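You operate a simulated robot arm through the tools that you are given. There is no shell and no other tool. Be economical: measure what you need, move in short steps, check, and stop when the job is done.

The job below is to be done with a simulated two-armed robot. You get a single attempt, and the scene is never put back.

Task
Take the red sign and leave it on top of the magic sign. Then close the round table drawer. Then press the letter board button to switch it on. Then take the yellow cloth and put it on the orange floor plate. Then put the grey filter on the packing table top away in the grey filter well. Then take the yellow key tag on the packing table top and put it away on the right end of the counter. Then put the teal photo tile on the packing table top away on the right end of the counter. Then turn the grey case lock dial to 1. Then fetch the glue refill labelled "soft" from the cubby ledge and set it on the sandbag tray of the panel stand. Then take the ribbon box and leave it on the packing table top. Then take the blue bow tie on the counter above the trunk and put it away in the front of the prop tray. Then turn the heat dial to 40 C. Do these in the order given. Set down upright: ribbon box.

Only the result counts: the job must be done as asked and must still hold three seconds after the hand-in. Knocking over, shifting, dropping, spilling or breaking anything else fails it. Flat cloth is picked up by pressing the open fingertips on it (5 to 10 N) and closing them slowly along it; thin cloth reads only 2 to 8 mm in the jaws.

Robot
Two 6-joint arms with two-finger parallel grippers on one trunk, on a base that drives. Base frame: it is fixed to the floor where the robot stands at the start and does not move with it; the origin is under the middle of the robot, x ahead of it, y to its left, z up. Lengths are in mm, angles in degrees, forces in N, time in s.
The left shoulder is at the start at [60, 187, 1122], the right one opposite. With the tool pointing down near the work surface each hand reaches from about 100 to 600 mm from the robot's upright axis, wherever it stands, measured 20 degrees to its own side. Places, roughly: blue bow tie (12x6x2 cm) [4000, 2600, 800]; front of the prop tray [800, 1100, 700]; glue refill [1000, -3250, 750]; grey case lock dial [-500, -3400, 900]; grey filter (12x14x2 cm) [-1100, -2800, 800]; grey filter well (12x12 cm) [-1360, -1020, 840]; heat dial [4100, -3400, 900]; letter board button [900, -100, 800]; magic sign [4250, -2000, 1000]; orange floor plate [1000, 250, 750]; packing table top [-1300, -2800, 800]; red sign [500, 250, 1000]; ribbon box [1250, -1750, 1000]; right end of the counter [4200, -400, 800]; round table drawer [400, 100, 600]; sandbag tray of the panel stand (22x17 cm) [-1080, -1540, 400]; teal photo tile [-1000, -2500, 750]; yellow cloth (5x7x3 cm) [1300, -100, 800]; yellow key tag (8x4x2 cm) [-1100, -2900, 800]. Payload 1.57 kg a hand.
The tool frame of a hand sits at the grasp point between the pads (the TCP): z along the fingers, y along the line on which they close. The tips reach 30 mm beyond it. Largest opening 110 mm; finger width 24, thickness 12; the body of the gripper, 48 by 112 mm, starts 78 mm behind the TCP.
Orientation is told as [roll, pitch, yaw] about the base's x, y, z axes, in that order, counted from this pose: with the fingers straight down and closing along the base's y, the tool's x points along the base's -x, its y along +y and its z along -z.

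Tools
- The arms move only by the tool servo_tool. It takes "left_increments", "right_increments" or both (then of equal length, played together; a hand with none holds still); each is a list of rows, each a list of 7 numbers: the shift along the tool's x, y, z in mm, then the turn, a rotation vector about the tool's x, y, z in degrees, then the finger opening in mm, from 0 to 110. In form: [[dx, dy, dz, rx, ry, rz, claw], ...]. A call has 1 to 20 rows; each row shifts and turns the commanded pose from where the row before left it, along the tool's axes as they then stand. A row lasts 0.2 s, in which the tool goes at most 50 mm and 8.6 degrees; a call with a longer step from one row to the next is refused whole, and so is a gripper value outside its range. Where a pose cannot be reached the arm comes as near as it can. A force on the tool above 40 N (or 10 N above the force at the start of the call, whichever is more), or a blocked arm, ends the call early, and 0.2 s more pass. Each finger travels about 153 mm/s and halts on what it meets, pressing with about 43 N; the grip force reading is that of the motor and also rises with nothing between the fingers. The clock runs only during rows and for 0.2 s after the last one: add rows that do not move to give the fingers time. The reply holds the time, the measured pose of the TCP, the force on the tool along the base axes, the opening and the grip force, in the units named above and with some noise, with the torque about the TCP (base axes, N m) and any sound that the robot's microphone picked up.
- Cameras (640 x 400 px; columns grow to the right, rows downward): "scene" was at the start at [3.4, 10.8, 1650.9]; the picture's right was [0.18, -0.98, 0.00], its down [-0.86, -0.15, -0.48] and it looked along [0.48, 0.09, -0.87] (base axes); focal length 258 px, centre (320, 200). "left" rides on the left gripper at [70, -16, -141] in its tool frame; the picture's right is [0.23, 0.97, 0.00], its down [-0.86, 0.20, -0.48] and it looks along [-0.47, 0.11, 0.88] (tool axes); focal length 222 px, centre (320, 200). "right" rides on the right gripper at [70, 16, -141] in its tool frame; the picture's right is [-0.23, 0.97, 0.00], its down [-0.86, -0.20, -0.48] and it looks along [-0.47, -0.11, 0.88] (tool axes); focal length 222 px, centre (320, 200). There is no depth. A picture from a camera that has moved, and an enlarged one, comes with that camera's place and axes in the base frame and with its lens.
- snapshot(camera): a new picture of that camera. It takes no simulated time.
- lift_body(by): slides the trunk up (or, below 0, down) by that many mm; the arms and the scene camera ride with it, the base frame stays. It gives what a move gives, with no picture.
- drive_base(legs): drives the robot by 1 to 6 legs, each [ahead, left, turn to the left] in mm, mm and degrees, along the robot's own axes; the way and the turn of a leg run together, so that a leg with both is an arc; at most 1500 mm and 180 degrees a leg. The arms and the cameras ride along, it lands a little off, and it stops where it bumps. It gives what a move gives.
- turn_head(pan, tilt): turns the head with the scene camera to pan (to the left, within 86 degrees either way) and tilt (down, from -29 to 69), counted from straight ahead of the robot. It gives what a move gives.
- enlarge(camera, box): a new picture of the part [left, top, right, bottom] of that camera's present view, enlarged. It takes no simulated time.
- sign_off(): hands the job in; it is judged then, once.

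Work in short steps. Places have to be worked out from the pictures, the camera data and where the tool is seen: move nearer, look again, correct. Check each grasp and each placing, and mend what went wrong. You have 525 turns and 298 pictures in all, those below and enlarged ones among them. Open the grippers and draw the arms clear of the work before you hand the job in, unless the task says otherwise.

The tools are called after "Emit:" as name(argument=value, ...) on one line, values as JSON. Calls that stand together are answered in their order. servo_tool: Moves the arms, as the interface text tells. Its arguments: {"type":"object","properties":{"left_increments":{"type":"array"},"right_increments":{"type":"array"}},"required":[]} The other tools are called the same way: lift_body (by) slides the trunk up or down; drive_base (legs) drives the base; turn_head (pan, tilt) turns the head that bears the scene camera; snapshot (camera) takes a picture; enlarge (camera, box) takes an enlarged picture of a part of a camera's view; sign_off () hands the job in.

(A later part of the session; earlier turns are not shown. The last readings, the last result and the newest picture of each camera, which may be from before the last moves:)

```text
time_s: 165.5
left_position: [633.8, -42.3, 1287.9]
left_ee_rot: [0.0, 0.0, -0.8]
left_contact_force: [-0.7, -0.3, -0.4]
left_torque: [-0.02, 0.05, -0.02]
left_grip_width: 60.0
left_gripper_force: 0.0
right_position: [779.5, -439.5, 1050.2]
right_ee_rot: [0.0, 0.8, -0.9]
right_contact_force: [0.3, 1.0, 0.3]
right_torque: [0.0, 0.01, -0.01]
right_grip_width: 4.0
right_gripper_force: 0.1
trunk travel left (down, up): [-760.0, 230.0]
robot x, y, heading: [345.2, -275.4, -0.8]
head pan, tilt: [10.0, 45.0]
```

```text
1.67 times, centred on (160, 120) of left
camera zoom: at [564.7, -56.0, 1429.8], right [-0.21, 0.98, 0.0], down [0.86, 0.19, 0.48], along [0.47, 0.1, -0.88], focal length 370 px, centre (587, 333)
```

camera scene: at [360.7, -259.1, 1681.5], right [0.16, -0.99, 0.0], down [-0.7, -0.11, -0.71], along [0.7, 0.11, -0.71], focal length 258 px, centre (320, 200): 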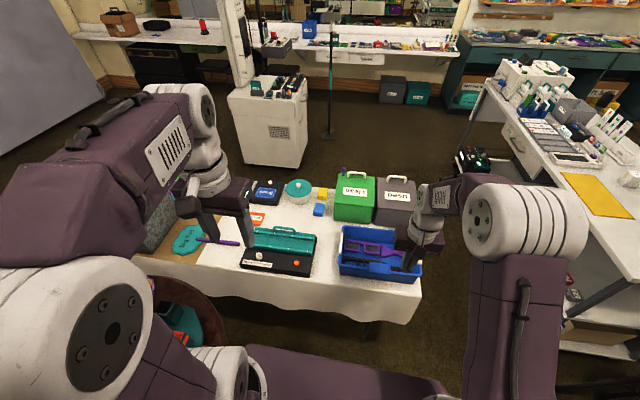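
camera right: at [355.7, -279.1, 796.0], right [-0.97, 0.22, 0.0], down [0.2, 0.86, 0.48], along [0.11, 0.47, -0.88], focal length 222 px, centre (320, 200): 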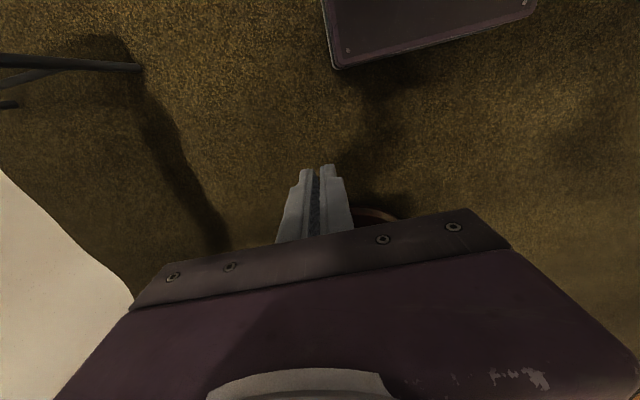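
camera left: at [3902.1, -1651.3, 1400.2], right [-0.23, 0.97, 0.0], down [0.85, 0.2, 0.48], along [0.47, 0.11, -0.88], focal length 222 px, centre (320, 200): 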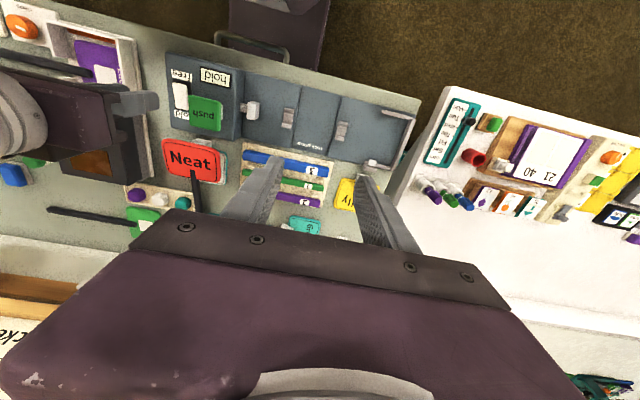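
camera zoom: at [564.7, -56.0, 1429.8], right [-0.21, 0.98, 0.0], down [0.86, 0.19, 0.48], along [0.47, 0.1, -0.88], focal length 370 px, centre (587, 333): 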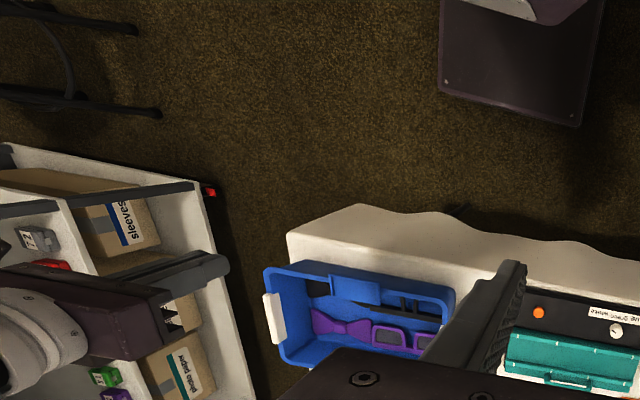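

The orange button is at about (879, −85, 791). I move the left hand over it with closed fingers.

Emit:
servo_tool(left_increments=[[-40, -7, 25, 0, 0, 0, 0], [-40, -7, 25, 0, 0, 0, 0], [-40, -7, 25, 0, 0, 0, 0], [-40, -7, 25, 0, 0, 0, 0], [-40, -7, 25, 0, 0, 0, 0], [-40, -7, 25, 0, 0, 0, 0], [-6, -2, 45, 0, 0, 0, 0], [0, 0, 45, 0, 0, 0, 0], [0, 0, 45, 0, 0, 0, 0], [0, 0, 45, 0, 0, 0, 0], [0, 0, 45, 0, 0, 0, 0], [0, 0, 30, 0, 0, 0, 0]])

Emit:
enlarge(camera="scene", box=[200, 170, 360, 290])

Emit:
snapshot(camera="left")

```text
time_s: 168.1
left_position: [881.9, -87.2, 883.5]
left_ee_rot: [0.0, 0.1, -0.9]
left_contact_force: [-0.3, 0.5, 1.0]
left_torque: [0.02, -0.01, -0.03]
left_grip_width: 0.1
left_gripper_force: 21.3
right_position: [778.4, -439.2, 1050.9]
right_ee_rot: [-0.1, 0.9, -0.9]
right_contact_force: [0.4, 0.3, -0.1]
right_torque: [0.02, 0.0, -0.01]
right_grip_width: 4.1
right_gripper_force: 0.1
trunk travel left (down, up): [-760.0, 230.0]
robot x, y, heading: [341.8, -269.8, -0.8]
head pan, tilt: [10.0, 45.0]
```

```text
3.33 times, centred on (280, 230) of scene
camera zoom: at [361.3, -259.5, 1681.6], right [0.16, -0.99, 0.0], down [-0.7, -0.11, -0.71], along [0.7, 0.11, -0.71], focal length 861 px, centre (453, 100)
```

zoom: 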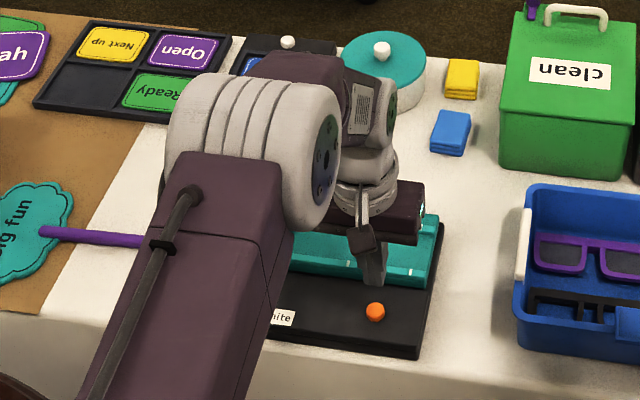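

```text
209 pictures are left
camera left: at [813.0, -101.6, 1024.8], right [-0.21, 0.98, 0.0], down [0.86, 0.19, 0.48], along [0.47, 0.1, -0.88], focal length 222 px, centre (320, 200)
```

left: 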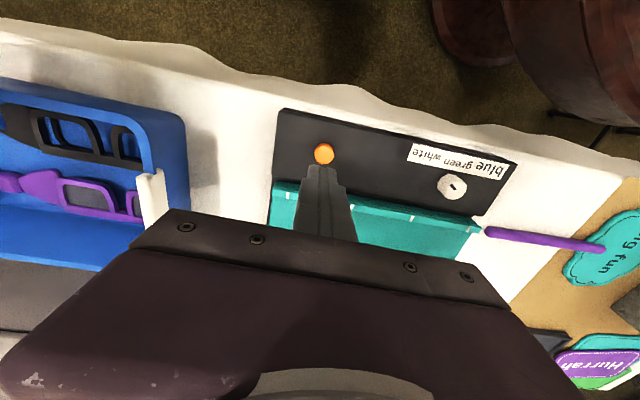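

Aligned. Descend to just above, then press.

Emit:
servo_tool(left_increments=[[2, 2, 20, 0, 0, 0, 0], [0, 0, 20, 0, 0, 0, 0], [0, 0, 8, 0, 0, 0, 0], [0, 0, 4, 0, 0, 0, 0], [0, 0, 4, 0, 0, 0, 0], [0, 0, 3, 0, 0, 0, 0], [0, 0, 3, 0, 0, 0, 0]])

Emit:
snapshot(camera="left")

```text
time_s: 169.7
left_position: [876.7, -88.1, 820.9]
left_ee_rot: [0.0, 0.0, -0.9]
left_contact_force: [0.5, -0.7, 0.6]
left_torque: [0.02, 0.02, 0.0]
left_grip_width: 0.0
left_gripper_force: 21.7
right_position: [778.8, -440.4, 1051.5]
right_ee_rot: [0.0, 0.7, -0.9]
right_contact_force: [-0.3, -0.2, 0.2]
right_torque: [0.01, -0.04, 0.0]
right_grip_width: 4.3
right_gripper_force: 0.1
trunk travel left (down, up): [-760.0, 230.0]
robot x, y, heading: [338.7, -274.1, -0.8]
head pan, tilt: [10.0, 45.0]
```

```text
208 pictures are left
camera left: at [808.6, -102.3, 963.3], right [-0.21, 0.98, 0.0], down [0.86, 0.19, 0.48], along [0.47, 0.1, -0.88], focal length 222 px, centre (320, 200)
```

left: 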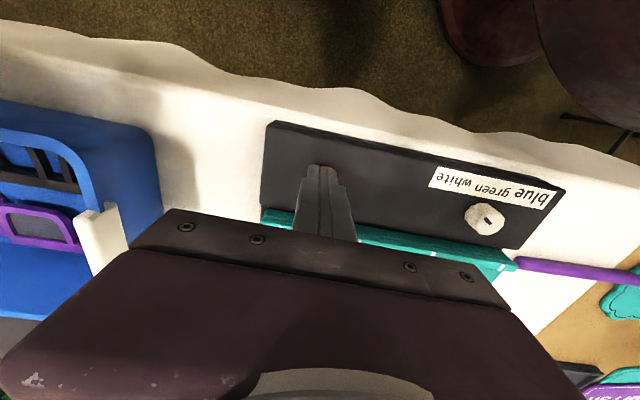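

Right over the button; press further.

Emit:
servo_tool(left_increments=[[0, 0, 3, 0, 0, 0, 0], [0, 0, 3, 0, 0, 0, 0], [0, 0, 2, 0, 0, 0, 0], [0, 0, 0, 0, 0, 0, 0]])

```text
time_s: 170.7
left_position: [876.4, -87.2, 813.2]
left_ee_rot: [0.0, -0.1, -0.9]
left_contact_force: [-0.9, 0.2, 3.3]
left_torque: [0.0, 0.01, -0.02]
left_grip_width: 0.0
left_gripper_force: 21.2
right_position: [778.7, -439.5, 1050.9]
right_ee_rot: [0.0, 0.8, -1.0]
right_contact_force: [-0.1, -0.5, 0.6]
right_torque: [0.0, -0.02, 0.03]
right_grip_width: 4.1
right_gripper_force: 0.0
trunk travel left (down, up): [-760.0, 230.0]
robot x, y, heading: [340.6, -271.9, -1.0]
head pan, tilt: [10.0, 45.0]
heard: click
```

A click was heard. Raise and check whether it lit.

Emit:
servo_tool(left_increments=[[0, 0, -15, 0, 0, 0, 0], [0, 0, -45, 0, 0, 0, 0], [0, 0, -45, 0, 0, 0, 0], [40, 20, -20, 0, 0, 0, 0], [40, 20, -20, 0, 0, 0, 0], [40, 20, -20, 0, 0, 0, 0]])

Emit:
enlarge(camera="left", box=[160, 60, 640, 260])

Emit:
enlarge(camera="scene", box=[200, 170, 360, 290])

```text
time_s: 172.1
left_position: [756.0, -23.7, 978.8]
left_ee_rot: [0.0, -0.2, -1.2]
left_contact_force: [-0.4, 0.4, 0.3]
left_torque: [-0.02, -0.02, 0.03]
left_grip_width: 0.3
left_gripper_force: 21.2
right_position: [777.2, -439.7, 1051.4]
right_ee_rot: [0.1, 0.8, -1.0]
right_contact_force: [-0.5, -0.1, 0.0]
right_torque: [-0.02, -0.04, 0.01]
right_grip_width: 4.0
right_gripper_force: 0.1
trunk travel left (down, up): [-760.0, 230.0]
robot x, y, heading: [341.5, -275.2, -1.0]
head pan, tilt: [10.0, 45.0]
```

```text
1.33 times, centred on (400, 160) of left
camera zoom: at [685.8, -39.1, 1121.0], right [-0.21, 0.98, 0.0], down [0.86, 0.18, 0.48], along [0.47, 0.1, -0.88], focal length 296 px, centre (213, 253)
```

zoom: 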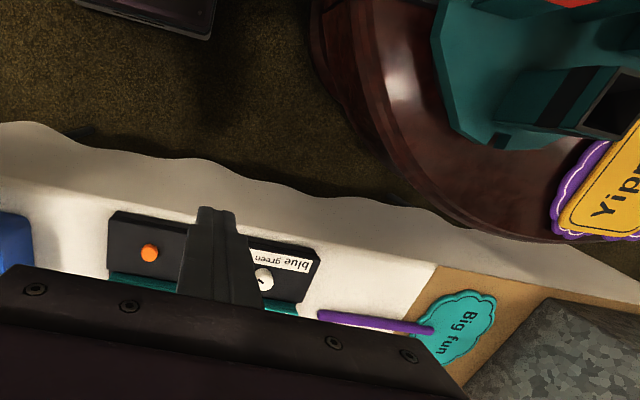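

```text
3.33 times, centred on (280, 230) of scene
camera zoom: at [358.4, -259.3, 1681.6], right [0.16, -0.99, 0.0], down [-0.7, -0.11, -0.71], along [0.7, 0.11, -0.71], focal length 861 px, centre (453, 100)
```

zoom: 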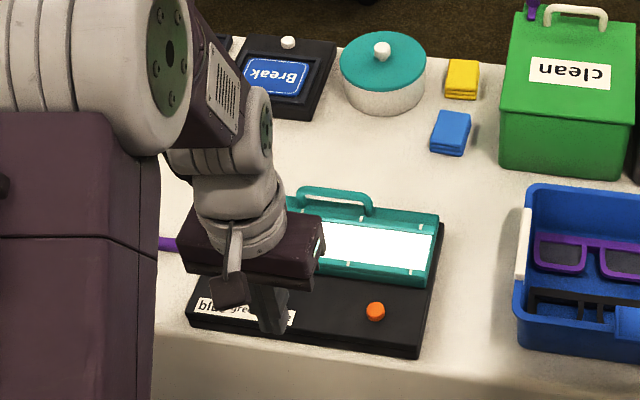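

The board lit up. Next the yellow folded cloth at about (1283, −111): I go around to the table's back side via the corridor.

Emit:
lift_body(by=180)

Emit:
drive_base(legs=[[0, -555, 1], [1400, 0, 0], [0, 0, 180], [0, -730, 0]])

Emit:
turn_head(pan=0, tilt=45)

Emit:
snapshot(camera="scene")

```text
time_s: 174.1
left_position: [757.5, -23.6, 1158.9]
left_ee_rot: [0.0, 0.1, -0.9]
left_contact_force: [-0.3, 1.0, -0.5]
left_torque: [0.0, 0.01, 0.02]
left_grip_width: 0.1
left_gripper_force: 21.4
right_position: [778.9, -439.4, 1230.3]
right_ee_rot: [0.1, 0.8, -0.8]
right_contact_force: [-0.5, -0.6, 0.0]
right_torque: [0.02, -0.03, -0.01]
right_grip_width: 3.8
right_gripper_force: 0.1
trunk travel left (down, up): [-940.0, 50.0]
robot x, y, heading: [342.5, -269.1, -1.0]
head pan, tilt: [10.0, 45.0]
```

```text
time_s: 194.8
left_position: [1352.6, -353.9, 1159.3]
left_ee_rot: [-0.1, 0.1, 177.8]
left_contact_force: [0.5, 0.5, 0.4]
left_torque: [0.02, -0.01, -0.03]
left_grip_width: 0.0
left_gripper_force: 21.1
right_position: [1340.2, 59.9, 1230.8]
right_ee_rot: [0.1, 0.8, 177.7]
right_contact_force: [-0.6, 0.0, 0.1]
right_torque: [-0.02, 0.0, -0.04]
right_grip_width: 3.9
right_gripper_force: 0.1
trunk travel left (down, up): [-940.0, 50.0]
robot x, y, heading: [1774.4, -118.7, 177.7]
head pan, tilt: [10.0, 45.0]
```

```text
time_s: 195.5
left_position: [1353.2, -353.6, 1158.3]
left_ee_rot: [0.1, -0.1, 177.8]
left_contact_force: [0.2, -0.4, -0.3]
left_torque: [-0.01, 0.02, -0.02]
left_grip_width: 0.1
left_gripper_force: 21.3
right_position: [1341.2, 61.3, 1229.6]
right_ee_rot: [-0.1, 0.7, 178.0]
right_contact_force: [0.4, -0.9, 1.1]
right_torque: [0.02, 0.01, 0.01]
right_grip_width: 4.0
right_gripper_force: 0.1
trunk travel left (down, up): [-940.0, 50.0]
robot x, y, heading: [1774.5, -114.6, 177.9]
head pan, tilt: [0.0, 45.0]
```

```text
205 pictures are left
camera scene: at [1752.0, -115.2, 1861.6], right [0.04, 1.0, 0.0], down [0.71, -0.03, -0.71], along [-0.71, 0.03, -0.71], focal length 258 px, centre (320, 200)
```

scene: 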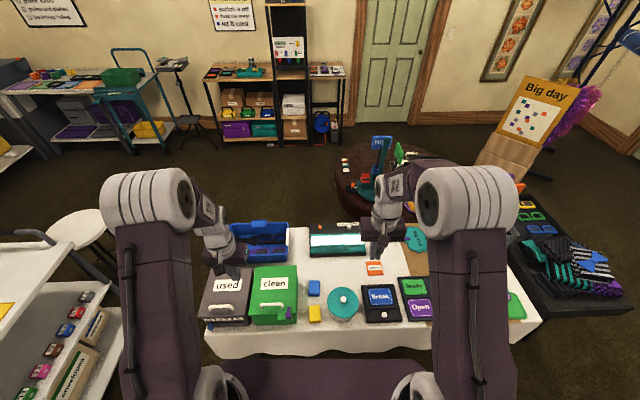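

Zoom on the table from this side.

Emit:
enlarge(camera="scene", box=[280, 210, 440, 340])

Emit:
enlarge(camera="scene", box=[430, 170, 640, 340])

```text
3.08 times, centred on (360, 275) of scene
camera zoom: at [1752.0, -115.2, 1861.6], right [0.04, 1.0, 0.0], down [0.71, -0.03, -0.71], along [-0.71, 0.03, -0.71], focal length 794 px, centre (197, -31)
```

zoom: 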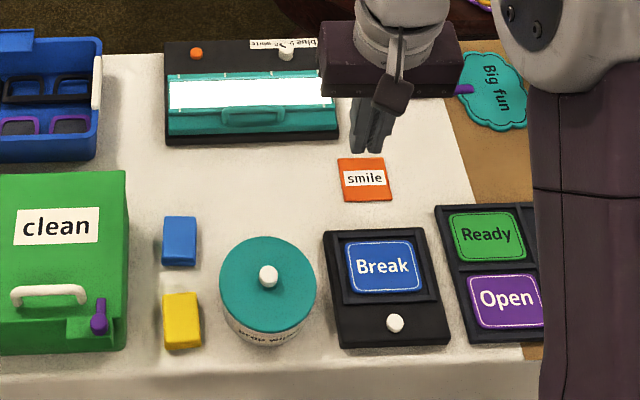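

```text
2.35 times, centred on (535, 255) of scene
camera zoom: at [1752.0, -115.2, 1861.6], right [0.04, 1.0, 0.0], down [0.71, -0.03, -0.71], along [-0.71, 0.03, -0.71], focal length 608 px, centre (-186, 71)
```

zoom: 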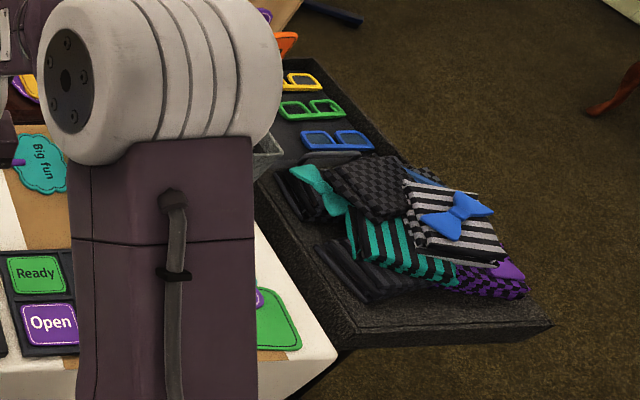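

The smile card (orange plate) is at about (1114, 168, 743); yellow cloth at about (1323, −118), table z≈740. I raise/retract the left hand, bring the right hand over the cloth, and lower the trunk.

Emit:
servo_tool(left_increments=[[20, 0, -40, 0, 0, 0, 0], [20, 0, -40, 0, 0, 0, 0], [20, 0, -40, 0, 0, 0, 0], [20, 0, -40, 0, 0, 0, 0], [20, 0, -20, 0, 0, 0, 0]], right_increments=[[-3, 36, 0, 0, 0, 0, 84], [-3, 36, 0, 0, 0, 0, 84], [-3, 36, 0, 0, 0, 0, 84], [-4, 36, 0, 0, 0, 0, 84], [-4, 35, 0, 0, 0, 0, 84]])

Emit:
lift_body(by=-200)

Emit:
snapshot(camera="right")

Emit:
snapshot(camera="scene")

```text
time_s: 196.7
left_position: [1454.1, -358.4, 1338.9]
left_ee_rot: [-0.1, 0.0, 177.8]
left_contact_force: [-0.2, -0.4, -0.3]
left_torque: [0.01, 0.04, 0.05]
left_grip_width: 0.0
left_gripper_force: 21.3
right_position: [1321.2, -119.7, 1229.8]
right_ee_rot: [-0.1, 0.9, 177.7]
right_contact_force: [1.2, 0.1, 0.0]
right_torque: [0.03, 0.03, -0.02]
right_grip_width: 84.2
right_gripper_force: 0.1
trunk travel left (down, up): [-940.0, 50.0]
robot x, y, heading: [1772.0, -118.7, 177.8]
head pan, tilt: [0.0, 45.0]
```

```text
time_s: 198.9
left_position: [1453.0, -356.8, 1138.3]
left_ee_rot: [0.0, -0.1, 177.9]
left_contact_force: [-0.3, -0.4, 0.7]
left_torque: [0.05, -0.02, 0.03]
left_grip_width: 0.3
left_gripper_force: 20.8
right_position: [1319.1, -116.2, 1031.4]
right_ee_rot: [0.1, 0.8, 177.8]
right_contact_force: [0.0, -0.2, 0.2]
right_torque: [-0.01, 0.01, 0.0]
right_grip_width: 84.1
right_gripper_force: 0.1
trunk travel left (down, up): [-740.0, 250.0]
robot x, y, heading: [1771.7, -113.4, 177.6]
head pan, tilt: [0.0, 45.0]
```

```text
202 pictures are left
camera right: at [1386.6, -134.3, 1174.4], right [-0.26, -0.96, 0.0], down [-0.85, 0.23, 0.47], along [-0.45, 0.13, -0.88], focal length 222 px, centre (320, 200)
```

right: 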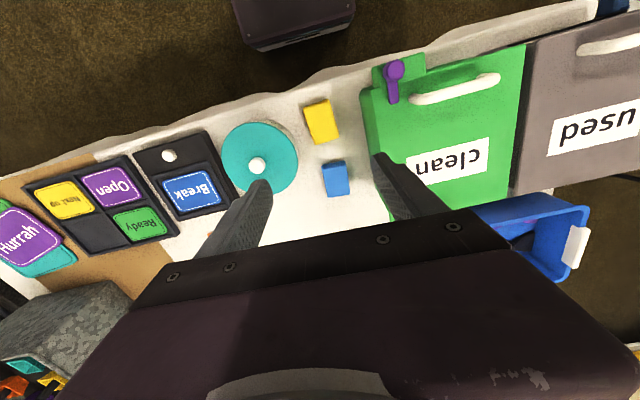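

```text
201 pictures are left
camera scene: at [1752.1, -114.9, 1661.6], right [0.04, 1.0, 0.0], down [0.71, -0.03, -0.71], along [-0.71, 0.03, -0.71], focal length 258 px, centre (320, 200)
```

scene: 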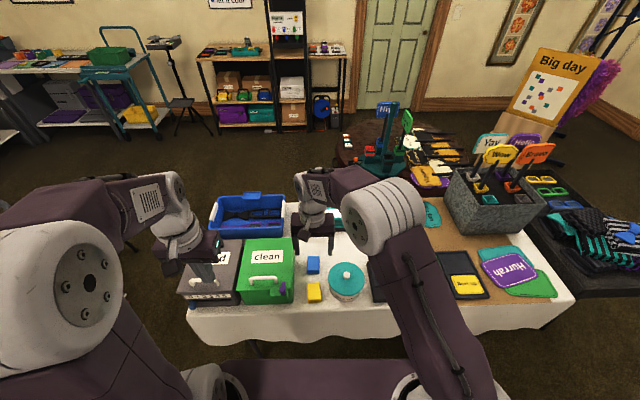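

The cloth is almost under the hand; pot and green box are close, so I narrow to 62 mm and descend to z≈870 for a closer look.

Emit:
servo_tool(right_increments=[[8, 0, 40, 0, 0, 0, 62], [0, 0, 40, 0, 0, 0, 62], [0, 0, 40, 0, 0, 0, 62], [0, 0, 40, 0, 0, 0, 62]])

Emit:
snapshot(camera="right")

```text
time_s: 199.9
left_position: [1452.4, -355.9, 1137.1]
left_ee_rot: [0.0, -0.1, 177.9]
left_contact_force: [-0.3, -0.5, -0.5]
left_torque: [-0.01, 0.01, 0.03]
left_grip_width: 0.1
left_gripper_force: 21.2
right_position: [1330.8, -116.0, 869.7]
right_ee_rot: [0.0, 0.8, 177.8]
right_contact_force: [0.3, -0.4, 1.3]
right_torque: [-0.02, -0.01, -0.01]
right_grip_width: 61.9
right_gripper_force: 0.0
trunk travel left (down, up): [-740.0, 250.0]
robot x, y, heading: [1775.5, -115.5, 177.6]
head pan, tilt: [0.0, 45.0]
```

```text
200 pictures are left
camera right: at [1397.7, -134.2, 1013.7], right [-0.26, -0.96, 0.0], down [-0.85, 0.23, 0.47], along [-0.45, 0.13, -0.88], focal length 222 px, centre (320, 200)
```

right: 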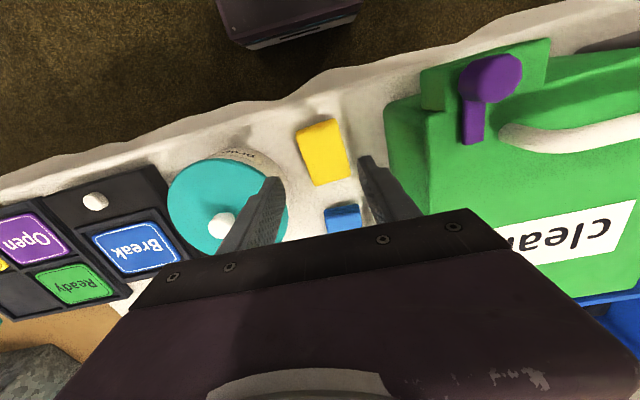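

Cloth is aligned with the hand, centre (1330, −118). Set opening 57, shift to y≈−119 and descend slowly.

Emit:
servo_tool(right_increments=[[0, 2.5, 0, 0, 0, 0, 57], [0, 0, 30, 0, 0, 0, 57], [0, 0, 20, 0, 0, 0, 57], [0, 0, 10, 0, 0, 0, 57]])

Emit:
snapshot(camera="right")

```text
time_s: 200.9
left_position: [1453.6, -356.8, 1138.3]
left_ee_rot: [0.0, 0.0, 177.8]
left_contact_force: [0.3, 0.0, 0.8]
left_torque: [0.02, -0.01, 0.01]
left_grip_width: 0.2
left_gripper_force: 21.2
right_position: [1331.6, -120.4, 810.9]
right_ee_rot: [0.1, 0.9, 177.8]
right_contact_force: [0.4, -0.8, -0.5]
right_torque: [0.02, 0.01, 0.0]
right_grip_width: 57.2
right_gripper_force: 0.1
trunk travel left (down, up): [-740.0, 250.0]
robot x, y, heading: [1774.1, -113.2, 177.9]
head pan, tilt: [0.0, 45.0]
```

```text
199 pictures are left
camera right: at [1397.8, -137.9, 954.5], right [-0.26, -0.96, 0.0], down [-0.85, 0.23, 0.47], along [-0.45, 0.13, -0.88], focal length 222 px, centre (320, 200)
```

right: 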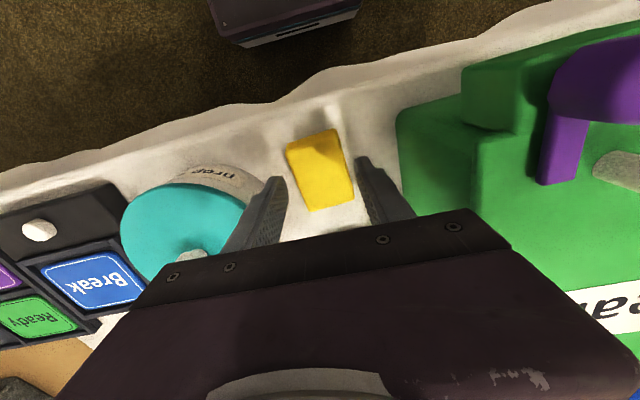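

Centred. Descend to z≈773 and close gently.

Emit:
servo_tool(right_increments=[[0, 0, 18, 0, 0, 0, 57], [0, 0, 12, 0, 0, 0, 57], [0, 0, 8, 0, 0, 0, 57], [0, 0, 0, 0, 0, 0, 40], [0, 0, 0, 0, 0, 0, 30], [0, 0, 0, 0, 0, 0, 30]])

Emit:
snapshot(camera="right")

```text
time_s: 202.3
left_position: [1453.4, -356.5, 1138.4]
left_ee_rot: [-0.1, 0.0, 177.8]
left_contact_force: [-0.2, -0.2, 0.4]
left_torque: [0.02, 0.05, 0.01]
left_grip_width: 0.2
left_gripper_force: 21.2
right_position: [1332.5, -119.7, 772.5]
right_ee_rot: [0.0, 0.8, 177.9]
right_contact_force: [-0.7, 0.5, 5.3]
right_torque: [0.1, -0.1, 0.11]
right_grip_width: 50.1
right_gripper_force: 43.3
trunk travel left (down, up): [-740.0, 250.0]
robot x, y, heading: [1774.5, -116.7, 177.8]
head pan, tilt: [0.0, 45.0]
```

```text
198 pictures are left
camera right: at [1398.9, -137.9, 917.4], right [-0.26, -0.96, 0.0], down [-0.85, 0.23, 0.47], along [-0.45, 0.13, -0.88], focal length 222 px, centre (320, 200)
```

right: 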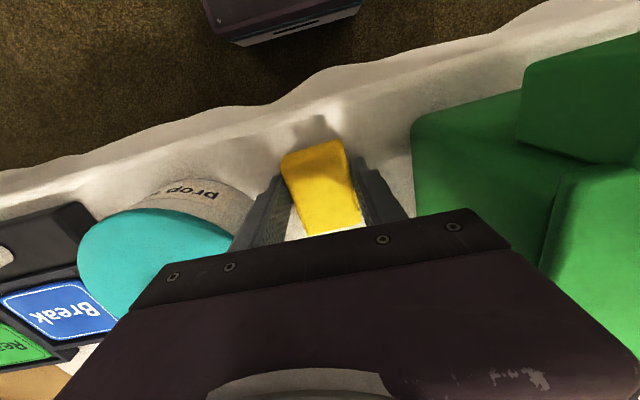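

Gripped at 50 mm. Lift 240 mm straight up.

Emit:
servo_tool(right_increments=[[0, 0, -20, 0, 0, 0, 30], [0, 0, -40, 0, 0, 0, 30], [0, 0, -45, 0, 0, 0, 30], [0, 0, -45, 0, 0, 0, 30], [0, 0, -45, 0, 0, 0, 30], [0, 0, -45, 0, 0, 0, 30]])

Emit:
snapshot(camera="right")

```text
time_s: 203.7
left_position: [1454.1, -356.3, 1138.8]
left_ee_rot: [0.0, -0.1, 177.7]
left_contact_force: [-0.1, 0.1, -0.9]
left_torque: [0.03, -0.07, 0.01]
left_grip_width: 0.0
left_gripper_force: 21.0
right_position: [1329.0, -117.5, 1013.3]
right_ee_rot: [0.0, 0.8, 177.9]
right_contact_force: [-0.3, -0.3, 0.5]
right_torque: [-0.04, 0.02, 0.01]
right_grip_width: 29.9
right_gripper_force: 0.1
trunk travel left (down, up): [-740.0, 250.0]
robot x, y, heading: [1776.6, -118.4, 177.8]
head pan, tilt: [0.0, 45.0]
```

```text
197 pictures are left
camera right: at [1395.1, -135.9, 1157.0], right [-0.26, -0.96, 0.0], down [-0.85, 0.23, 0.47], along [-0.45, 0.13, -0.88], focal length 222 px, centre (320, 200)
```

right: 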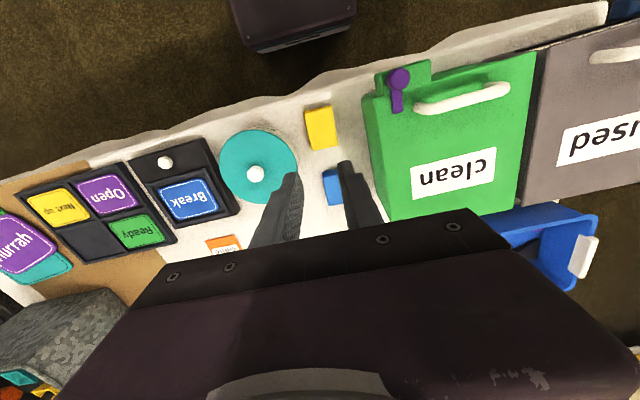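

It slipped out. Check its present position and try again lower, with full closing and slow lift.

Emit:
servo_tool(right_increments=[[0, 0, 45, 0, 0, 0, 57], [0, 0, 45, 0, 0, 0, 57], [0, 0, 45, 0, 0, 0, 57], [0, 0, 45, 0, 0, 0, 57], [0, 0, 22, 0, 0, 0, 57]])

Emit:
enlarge(camera="right", box=[220, 80, 460, 230])

```text
time_s: 204.9
left_position: [1452.7, -356.8, 1138.7]
left_ee_rot: [0.0, 0.0, 177.8]
left_contact_force: [0.1, 0.7, -0.4]
left_torque: [0.04, -0.01, 0.02]
left_grip_width: 0.2
left_gripper_force: 21.1
right_position: [1330.9, -117.4, 811.3]
right_ee_rot: [0.0, 0.8, 177.8]
right_contact_force: [0.4, 0.6, -0.3]
right_torque: [-0.02, 0.0, -0.02]
right_grip_width: 57.1
right_gripper_force: 0.0
trunk travel left (down, up): [-740.0, 250.0]
robot x, y, heading: [1772.0, -111.8, 177.7]
head pan, tilt: [0.0, 45.0]
```

```text
2.67 times, centred on (340, 155) of right
camera zoom: at [1397.1, -135.6, 955.0], right [-0.26, -0.96, 0.0], down [-0.85, 0.23, 0.47], along [-0.45, 0.13, -0.88], focal length 592 px, centre (267, 320)
```

zoom: 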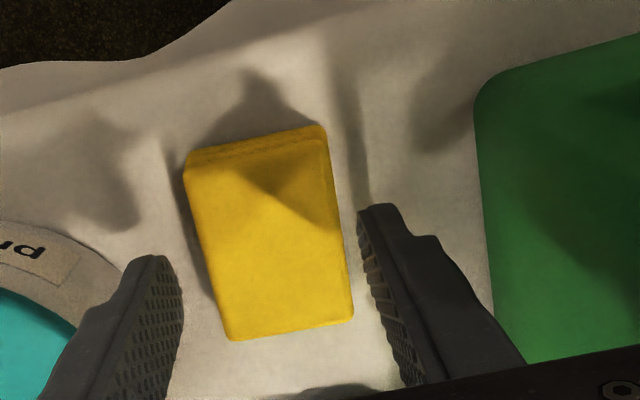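

Still centred. Descend, close fully with extra settling time, and lift slowly.

Emit:
servo_tool(right_increments=[[0, 0, 20, 0, 0, 0, 57], [0, 0, 12, 0, 0, 0, 57], [0, 0, 6, 0, 0, 0, 57], [0, 0, 0, 0, 0, 0, 44], [0, 0, 0, 0, 0, 0, 20], [0, 0, 0, 0, 0, 0, 0], [0, 0, 0, 0, 0, 0, 0], [0, 0, 0, 0, 0, 0, 0], [0, 0, -5, 0, 0, 0, 0], [0, 0, -5, 0, 0, 0, 0], [0, 0, -5, 0, 0, 0, 0], [0, 0, -5, 0, 0, 0, 0], [0, 0, -10, 0, 0, 0, 0]])

Emit:
enlarge(camera="right", box=[220, 80, 460, 230])

```text
time_s: 207.7
left_position: [1453.0, -354.9, 1138.2]
left_ee_rot: [-0.1, 0.0, 177.8]
left_contact_force: [0.7, 0.1, 0.1]
left_torque: [0.0, -0.02, 0.0]
left_grip_width: 0.0
left_gripper_force: 21.2
right_position: [1331.0, -119.3, 802.0]
right_ee_rot: [0.0, 0.8, 177.8]
right_contact_force: [0.0, -0.3, -0.7]
right_torque: [0.03, -0.01, 0.0]
right_grip_width: 48.4
right_gripper_force: 42.6
trunk travel left (down, up): [-740.0, 250.0]
robot x, y, heading: [1775.2, -117.0, 177.9]
head pan, tilt: [0.0, 45.0]
```

```text
2.67 times, centred on (340, 155) of right
camera zoom: at [1397.9, -137.0, 945.6], right [-0.26, -0.96, 0.0], down [-0.85, 0.23, 0.47], along [-0.45, 0.13, -0.88], focal length 592 px, centre (267, 320)
```

zoom: 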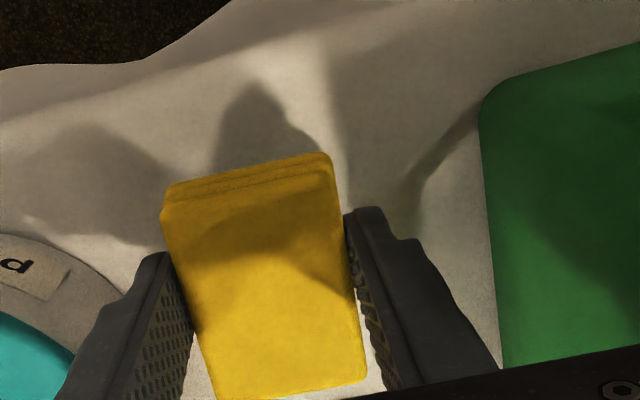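

Held now (48 mm). Lift slowly further to z≈1000.

Emit:
servo_tool(right_increments=[[0, 0, -15, 0, 0, 0, 0], [0, 0, -20, 0, 0, 0, 0], [0, 0, -20, 0, 0, 0, 0], [0, 0, -20, 0, 0, 0, 0], [0, 0, -20, 0, 0, 0, 0], [0, 0, -25, 0, 0, 0, 0], [0, 0, -25, 0, 0, 0, 0], [0, 0, -25, 0, 0, 0, 0], [0, 0, -25, 0, 0, 0, 0]])

Emit:
drive_base(legs=[[80, -180, 0]])

Emit:
snapshot(camera="right")

```text
time_s: 209.7
left_position: [1453.1, -355.8, 1137.6]
left_ee_rot: [0.0, 0.0, 177.7]
left_contact_force: [0.5, 0.0, 0.1]
left_torque: [0.0, 0.02, 0.01]
left_grip_width: 0.0
left_gripper_force: 21.2
right_position: [1327.6, -118.9, 998.4]
right_ee_rot: [-0.1, 0.9, 178.0]
right_contact_force: [0.5, -0.3, -0.2]
right_torque: [0.01, -0.01, -0.01]
right_grip_width: 48.6
right_gripper_force: 43.0
trunk travel left (down, up): [-740.0, 250.0]
robot x, y, heading: [1775.6, -116.0, 177.9]
head pan, tilt: [0.0, 45.0]
```

```text
time_s: 211.3
left_position: [1381.2, -173.2, 1139.1]
left_ee_rot: [-0.1, 0.0, 177.8]
left_contact_force: [-0.7, 0.5, 0.3]
left_torque: [0.02, -0.02, 0.01]
left_grip_width: 0.0
left_gripper_force: 21.3
right_position: [1256.6, 64.0, 997.1]
right_ee_rot: [0.0, 0.8, 177.9]
right_contact_force: [0.2, 0.4, -1.2]
right_torque: [0.03, 0.02, 0.0]
right_grip_width: 48.8
right_gripper_force: 43.0
trunk travel left (down, up): [-740.0, 250.0]
robot x, y, heading: [1703.1, 70.0, 177.6]
head pan, tilt: [0.0, 45.0]
```

```text
194 pictures are left
camera right: at [1323.8, 46.2, 1141.5], right [-0.26, -0.96, 0.0], down [-0.85, 0.23, 0.47], along [-0.45, 0.13, -0.88], focal length 222 px, centre (320, 200)
```

right: 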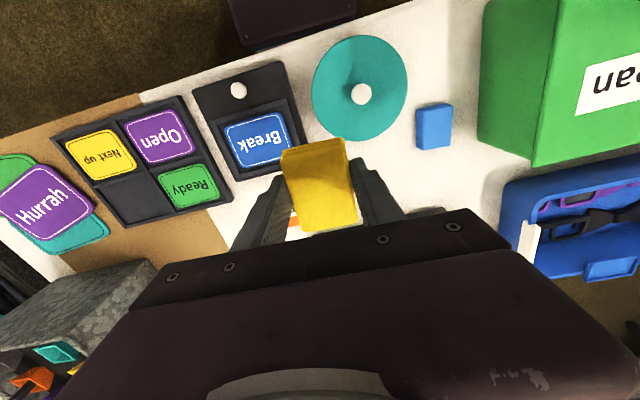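

Move the hand out over the smile plate and verify by camera.

Emit:
servo_tool(right_increments=[[-28, -22, 0, 0, 0, 0, 0], [-28, -22, 0, 0, 0, 0, 0], [-28, -22, 0, 0, 0, 0, 0], [-28, -20, 0, 0, 0, 0, 0], [-26, -14, 0, 0, 0, 0, 0], [0, 0, 30, 0, 0, 0, 0], [0, 0, 30, 0, 0, 0, 0], [0, 0, 30, 0, 0, 0, 0]])

Emit:
snapshot(camera="right")

Emit:
enlarge(camera="scene", box=[240, 160, 440, 310])

```text
time_s: 213.1
left_position: [1380.7, -173.2, 1137.6]
left_ee_rot: [-0.1, 0.1, 177.8]
left_contact_force: [0.1, 0.4, 0.1]
left_torque: [0.0, 0.0, 0.01]
left_grip_width: 0.1
left_gripper_force: 21.6
right_position: [1121.5, 171.2, 905.5]
right_ee_rot: [0.1, 1.0, 178.0]
right_contact_force: [0.3, -0.8, -0.7]
right_torque: [0.02, -0.02, 0.03]
right_grip_width: 48.7
right_gripper_force: 43.4
trunk travel left (down, up): [-740.0, 250.0]
robot x, y, heading: [1704.9, 69.4, 177.8]
head pan, tilt: [0.0, 45.0]
```

```text
193 pictures are left
camera right: at [1189.4, 153.5, 1048.5], right [-0.26, -0.96, 0.0], down [-0.85, 0.23, 0.47], along [-0.45, 0.12, -0.89], focal length 222 px, centre (320, 200)
```

right: 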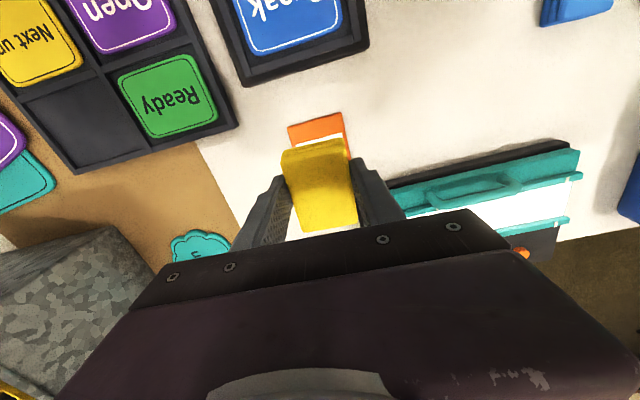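

```text
2.67 times, centred on (340, 235) of scene
camera zoom: at [1678.7, 69.6, 1661.6], right [0.04, 1.0, 0.0], down [0.71, -0.03, -0.71], along [-0.71, 0.03, -0.71], focal length 688 px, centre (267, 107)
```

zoom: 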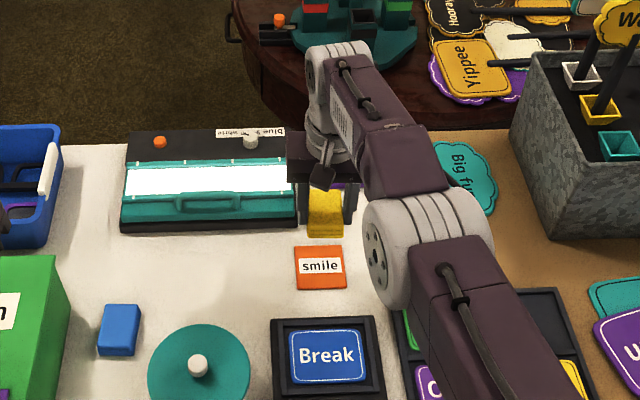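

Plate centre ≈ (1112, 172). Correct 9 mm and lower onto it.

Emit:
servo_tool(right_increments=[[-10, -1, 30, 0, 0, 0, 0], [0, 0, 35, 0, 0, 0, 0], [0, 0, 30, 0, 0, 0, 0], [0, 0, 15, 0, 0, 0, 0], [0, 0, 8, 0, 0, 0, 0], [0, 0, 4, 0, 0, 0, 0], [0, 0, 3, 0, 0, 0, 0]])

Emit:
snapshot(camera="right")

```text
time_s: 214.7
left_position: [1381.0, -172.3, 1138.4]
left_ee_rot: [0.0, 0.0, 177.8]
left_contact_force: [-0.1, -0.1, 0.1]
left_torque: [0.0, -0.01, -0.01]
left_grip_width: 0.0
left_gripper_force: 21.1
right_position: [1149.3, 177.5, 789.1]
right_ee_rot: [0.0, 0.8, 177.9]
right_contact_force: [-0.1, -0.4, 1.1]
right_torque: [0.0, 0.02, 0.01]
right_grip_width: 48.3
right_gripper_force: 43.0
right hand out of reach, approached as far as the arm can: row 1, 2, 3, 4, 6
trunk travel left (down, up): [-740.0, 250.0]
robot x, y, heading: [1700.6, 71.2, 178.1]
head pan, tilt: [0.0, 45.0]
```

```text
191 pictures are left
camera right: at [1216.6, 159.5, 932.6], right [-0.26, -0.96, 0.0], down [-0.85, 0.23, 0.47], along [-0.45, 0.13, -0.88], focal length 222 px, centre (320, 200)
```

right: 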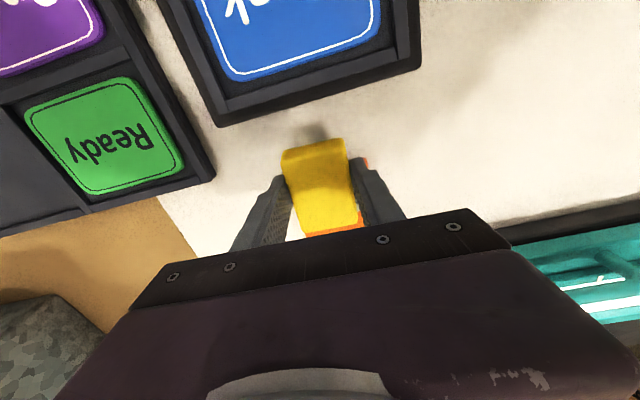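

Out of reach by 37 mm; lift 40 mm, drive 55 mm closer, realign.

Emit:
servo_tool(right_increments=[[0, 0, -40, 0, 0, 0, 0]])

Emit:
drive_base(legs=[[55, 0, 0]])

Emit:
snapshot(camera="right")

```text
time_s: 215.1
left_position: [1380.9, -171.8, 1138.1]
left_ee_rot: [0.1, 0.0, 177.8]
left_contact_force: [-0.1, 0.2, -0.6]
left_torque: [-0.02, -0.01, -0.03]
left_grip_width: 0.1
left_gripper_force: 21.3
right_position: [1141.8, 174.7, 826.1]
right_ee_rot: [-0.1, 0.9, 177.8]
right_contact_force: [0.2, 0.1, -0.8]
right_torque: [0.01, 0.0, -0.02]
right_grip_width: 48.7
right_gripper_force: 42.5
right hand out of reach, approached as far as the arm can: row 1
trunk travel left (down, up): [-740.0, 250.0]
robot x, y, heading: [1698.6, 68.0, 177.7]
head pan, tilt: [0.0, 45.0]
```

```text
time_s: 216.0
left_position: [1330.0, -168.7, 1139.6]
left_ee_rot: [0.1, -0.3, 177.7]
left_contact_force: [0.0, 0.6, 1.1]
left_torque: [0.02, 0.0, 0.03]
left_grip_width: 0.1
left_gripper_force: 21.2
right_position: [1088.3, 179.0, 829.3]
right_ee_rot: [-0.1, 0.8, 177.9]
right_contact_force: [-0.6, 0.2, -0.4]
right_torque: [-0.02, 0.02, 0.01]
right_grip_width: 48.9
right_gripper_force: 43.7
trunk travel left (down, up): [-740.0, 250.0]
robot x, y, heading: [1647.8, 69.8, 177.8]
head pan, tilt: [0.0, 45.0]
```

```text
190 pictures are left
camera right: at [1156.1, 160.4, 972.3], right [-0.26, -0.96, 0.0], down [-0.85, 0.23, 0.47], along [-0.45, 0.13, -0.88], focal length 222 px, centre (320, 200)
```

right: 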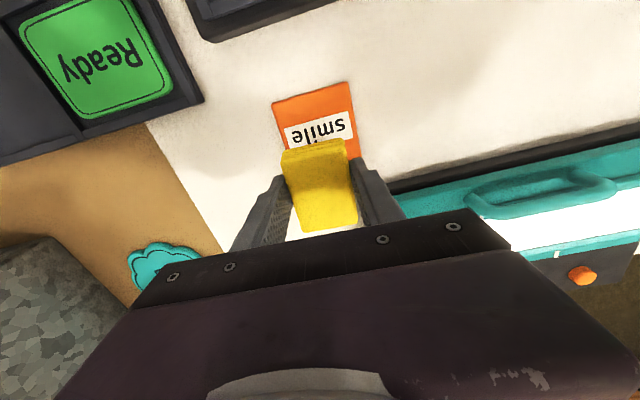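

Plate centre (1115, 174): shift +27 in x, then lower.

Emit:
servo_tool(right_increments=[[26, 4, 0, 0, 0, 0, 0], [0, 0, 25, 0, 0, 0, 0], [0, 0, 15, 0, 0, 0, 0], [0, 0, 6, 0, 0, 0, 0], [0, 0, 4, 0, 0, 0, 0], [0, 0, 2, 0, 0, 0, 0]])

Emit:
snapshot(camera="right")

```text
time_s: 217.4
left_position: [1329.3, -171.1, 1140.7]
left_ee_rot: [0.0, -0.2, 177.8]
left_contact_force: [-0.6, -0.3, -0.1]
left_torque: [-0.01, 0.0, 0.0]
left_grip_width: 0.0
left_gripper_force: 21.9
right_position: [1100.0, 173.8, 780.7]
right_ee_rot: [0.1, 0.3, 177.8]
right_contact_force: [-8.9, 2.3, 35.7]
right_torque: [0.09, -0.37, 0.03]
right_grip_width: 48.6
right_gripper_force: 43.2
right hand out of reach, approached as far as the arm can: row 1, 2, 3, 5
trunk travel left (down, up): [-740.0, 250.0]
robot x, y, heading: [1650.3, 74.4, 177.7]
head pan, tilt: [0.0, 45.0]
```

```text
189 pictures are left
camera right: at [1168.6, 156.1, 922.9], right [-0.26, -0.96, 0.0], down [-0.85, 0.23, 0.47], along [-0.46, 0.13, -0.88], focal length 222 px, centre (320, 200)
```

right: 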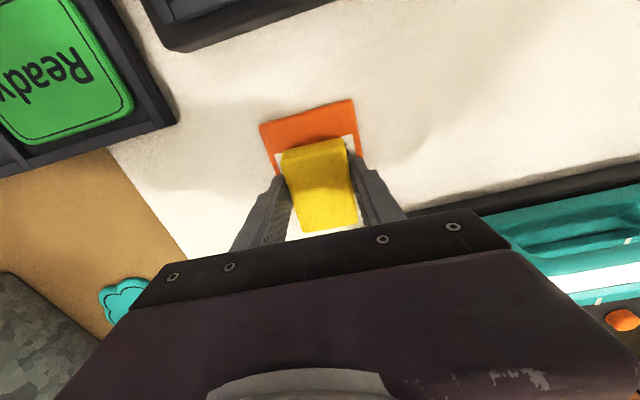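

Contact but ~15 mm too far out. Lift 15 mm and pull 40 in tool x (the command still lies beyond reach), then re-check.

Emit:
servo_tool(right_increments=[[0, 0, -20, 0, 0, 0, 0], [20, 0, 0, 0, 0, 0, 0], [0, 0, 0, 0, 0, 0, 0]])

```text
time_s: 218.2
left_position: [1326.3, -170.6, 1138.4]
left_ee_rot: [0.1, 0.1, 177.8]
left_contact_force: [0.0, -0.4, -1.2]
left_torque: [0.03, -0.01, -0.03]
left_grip_width: 0.0
left_gripper_force: 21.0
right_position: [1099.8, 171.2, 787.2]
right_ee_rot: [0.0, 1.0, 177.8]
right_contact_force: [-0.3, -0.3, -0.2]
right_torque: [0.0, -0.01, 0.01]
right_grip_width: 48.7
right_gripper_force: 42.8
right hand out of reach, approached as far as the arm can: row 2
trunk travel left (down, up): [-740.0, 250.0]
robot x, y, heading: [1649.3, 72.0, 177.8]
head pan, tilt: [0.0, 45.0]
```

Emit:
servo_tool(right_increments=[[15, 1, -3, 0, 0, 0, 0], [0, 0, 0, 0, 0, 0, 0]])

```text
time_s: 218.8
left_position: [1326.7, -169.6, 1138.1]
left_ee_rot: [-0.1, 0.1, 177.8]
left_contact_force: [0.8, 0.1, 0.0]
left_torque: [0.02, 0.01, -0.01]
left_grip_width: 0.0
left_gripper_force: 21.6
right_position: [1101.4, 168.2, 787.7]
right_ee_rot: [0.0, 1.1, 177.7]
right_contact_force: [0.1, -0.4, 0.0]
right_torque: [0.0, 0.0, 0.04]
right_grip_width: 48.5
right_gripper_force: 43.0
right hand out of reach, approached as far as the arm can: row 1
trunk travel left (down, up): [-740.0, 250.0]
robot x, y, heading: [1646.4, 69.1, 177.9]
head pan, tilt: [0.0, 45.0]
```

Emit:
servo_tool(right_increments=[[15, -3, 0, 0, 0, 0, 0], [0, 0, 0, 0, 0, 0, 0]])

```text
time_s: 219.4
left_position: [1326.9, -169.0, 1138.4]
left_ee_rot: [0.1, 0.0, 177.8]
left_contact_force: [0.0, 0.2, -0.3]
left_torque: [-0.01, 0.03, 0.01]
left_grip_width: 0.0
left_gripper_force: 21.3
right_position: [1102.3, 168.6, 785.2]
right_ee_rot: [0.0, 1.1, 177.7]
right_contact_force: [0.0, -0.2, -0.5]
right_torque: [0.05, -0.03, 0.0]
right_grip_width: 48.6
right_gripper_force: 43.0
right hand out of reach, approached as far as the arm can: row 1
trunk travel left (down, up): [-740.0, 250.0]
robot x, y, heading: [1650.8, 70.1, 177.8]
head pan, tilt: [0.0, 45.0]
```

Emit:
servo_tool(right_increments=[[20, 0, 0, 0, 0, 0, 0], [0, 0, 0, 0, 0, 0, 0]])

```text
time_s: 220.0
left_position: [1328.0, -168.8, 1140.5]
left_ee_rot: [0.0, -0.1, 177.8]
left_contact_force: [0.2, -0.5, 1.2]
left_torque: [-0.02, 0.0, -0.04]
left_grip_width: 0.0
left_gripper_force: 21.1
right_position: [1105.7, 163.4, 780.5]
right_ee_rot: [0.0, 0.8, 177.8]
right_contact_force: [-2.0, 4.5, 14.3]
right_torque: [0.09, 0.21, 0.0]
right_grip_width: 48.5
right_gripper_force: 43.0
right hand out of reach, approached as far as the arm can: row 1
trunk travel left (down, up): [-740.0, 250.0]
robot x, y, heading: [1646.3, 69.9, 177.8]
head pan, tilt: [0.0, 45.0]
```

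Behaviour near the reach limit is messy; I raise 30 mm so it becomes clean.

Emit:
servo_tool(right_increments=[[0, 0, -30, 0, 0, 0, 0], [0, 0, 0, 0, 0, 0, 0]])

Emit:
snapshot(camera="right")

```text
time_s: 220.6
left_position: [1327.6, -169.7, 1140.0]
left_ee_rot: [0.0, 0.0, 177.8]
left_contact_force: [0.0, 0.8, 0.7]
left_torque: [-0.04, 0.01, 0.02]
left_grip_width: 0.1
left_gripper_force: 21.2
right_position: [1097.4, 162.0, 806.4]
right_ee_rot: [-0.1, 1.1, 177.8]
right_contact_force: [0.0, -0.6, -0.2]
right_torque: [-0.01, 0.03, -0.02]
right_grip_width: 48.6
right_gripper_force: 43.1
right hand out of reach, approached as far as the arm can: row 1
trunk travel left (down, up): [-740.0, 250.0]
robot x, y, heading: [1650.9, 69.9, 177.8]
head pan, tilt: [0.0, 45.0]
```

```text
188 pictures are left
camera right: at [1163.4, 144.2, 950.0], right [-0.26, -0.96, -0.01], down [-0.86, 0.23, 0.46], along [-0.44, 0.13, -0.89], focal length 222 px, centre (320, 200)
```

right: 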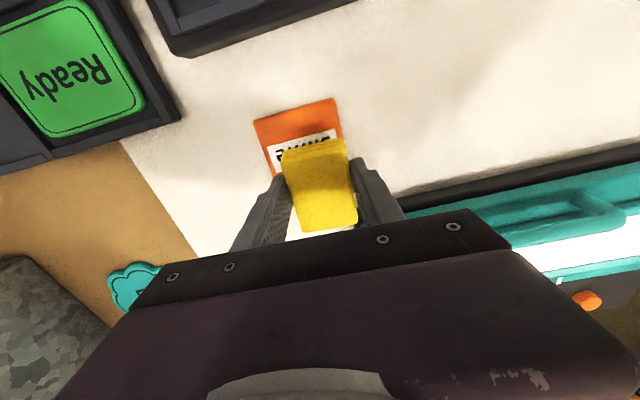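

I raise the trunk 40, shift the base closer and left so that the plate lies well inside the right arm's reach.

Emit:
lift_body(by=40)

Emit:
drive_base(legs=[[35, 60, 0]])

Emit:
servo_tool(right_increments=[[30, -20, 0, 0, 0, 0, 0], [30, -30, 0, 0, 0, 0, 0], [0, -20, 0, 0, 0, 0, 0], [0, 0, 0, 0, 0, 0, 0]])

Emit:
snapshot(camera="right")

```text
time_s: 221.5
left_position: [1325.5, -169.6, 1177.9]
left_ee_rot: [-0.1, 0.0, 177.8]
left_contact_force: [-1.1, -0.5, 0.1]
left_torque: [-0.01, 0.01, 0.03]
left_grip_width: 0.0
left_gripper_force: 21.4
right_position: [1095.7, 163.1, 846.4]
right_ee_rot: [0.0, 1.0, 177.9]
right_contact_force: [0.5, -0.2, -0.2]
right_torque: [0.01, -0.01, 0.06]
right_grip_width: 48.6
right_gripper_force: 43.5
trunk travel left (down, up): [-780.0, 210.0]
robot x, y, heading: [1647.2, 71.4, 177.5]
head pan, tilt: [0.0, 45.0]
```

```text
time_s: 222.5
left_position: [1289.9, -225.3, 1180.5]
left_ee_rot: [0.2, -0.1, 177.8]
left_contact_force: [0.9, 0.2, 1.0]
left_torque: [0.0, 0.04, 0.01]
left_grip_width: 0.2
left_gripper_force: 21.0
right_position: [1059.0, 106.1, 847.5]
right_ee_rot: [0.2, 1.0, 178.0]
right_contact_force: [0.1, -0.7, -0.7]
right_torque: [-0.02, 0.03, 0.02]
right_grip_width: 48.4
right_gripper_force: 43.5
trunk travel left (down, up): [-780.0, 210.0]
robot x, y, heading: [1606.3, 14.7, 178.0]
head pan, tilt: [0.0, 45.0]
```

```text
time_s: 223.5
left_position: [1289.2, -226.7, 1178.3]
left_ee_rot: [0.0, 0.0, 177.8]
left_contact_force: [0.3, 0.6, -0.1]
left_torque: [0.0, 0.0, 0.0]
left_grip_width: 0.0
left_gripper_force: 20.7
right_position: [1057.6, 158.8, 828.9]
right_ee_rot: [0.0, 1.3, 177.8]
right_contact_force: [0.2, -0.3, -0.2]
right_torque: [0.01, 0.0, 0.01]
right_grip_width: 48.6
right_gripper_force: 42.6
right hand out of reach, approached as far as the arm can: row 1, 2, 3
trunk travel left (down, up): [-780.0, 210.0]
robot x, y, heading: [1609.8, 11.4, 178.0]
head pan, tilt: [0.0, 45.0]
```

```text
187 pictures are left
camera right: at [1124.0, 140.4, 972.9], right [-0.26, -0.96, -0.01], down [-0.86, 0.23, 0.46], along [-0.44, 0.13, -0.89], focal length 222 px, centre (320, 200)
```

right: 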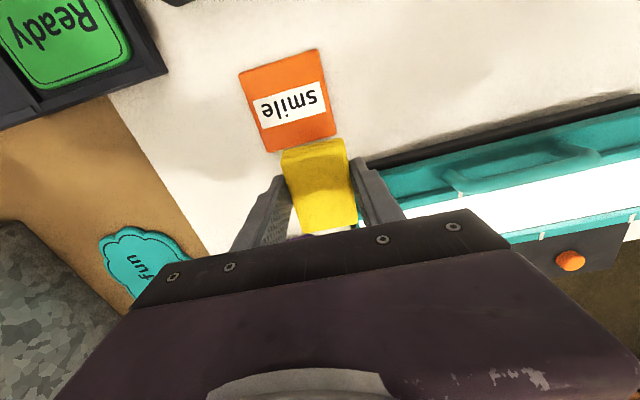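

Pull in further along +x until the hand follows.

Emit:
servo_tool(right_increments=[[30, 0, 0, 0, 0, 0, 0], [30, 0, 0, 0, 0, 0, 0], [0, 0, 0, 0, 0, 0, 0]])

```text
time_s: 224.3
left_position: [1288.9, -228.9, 1178.9]
left_ee_rot: [0.0, 0.0, 177.9]
left_contact_force: [0.4, 0.2, -1.0]
left_torque: [0.02, 0.01, 0.0]
left_grip_width: 0.0
left_gripper_force: 21.4
right_position: [1061.8, 154.2, 818.0]
right_ee_rot: [-0.1, 1.2, 178.0]
right_contact_force: [-0.4, 0.5, -0.3]
right_torque: [-0.01, 0.05, 0.0]
right_grip_width: 48.6
right_gripper_force: 43.2
right hand out of reach, approached as far as the arm can: row 1, 2
trunk travel left (down, up): [-780.0, 210.0]
robot x, y, heading: [1609.5, 11.7, 177.9]
head pan, tilt: [0.0, 45.0]
```

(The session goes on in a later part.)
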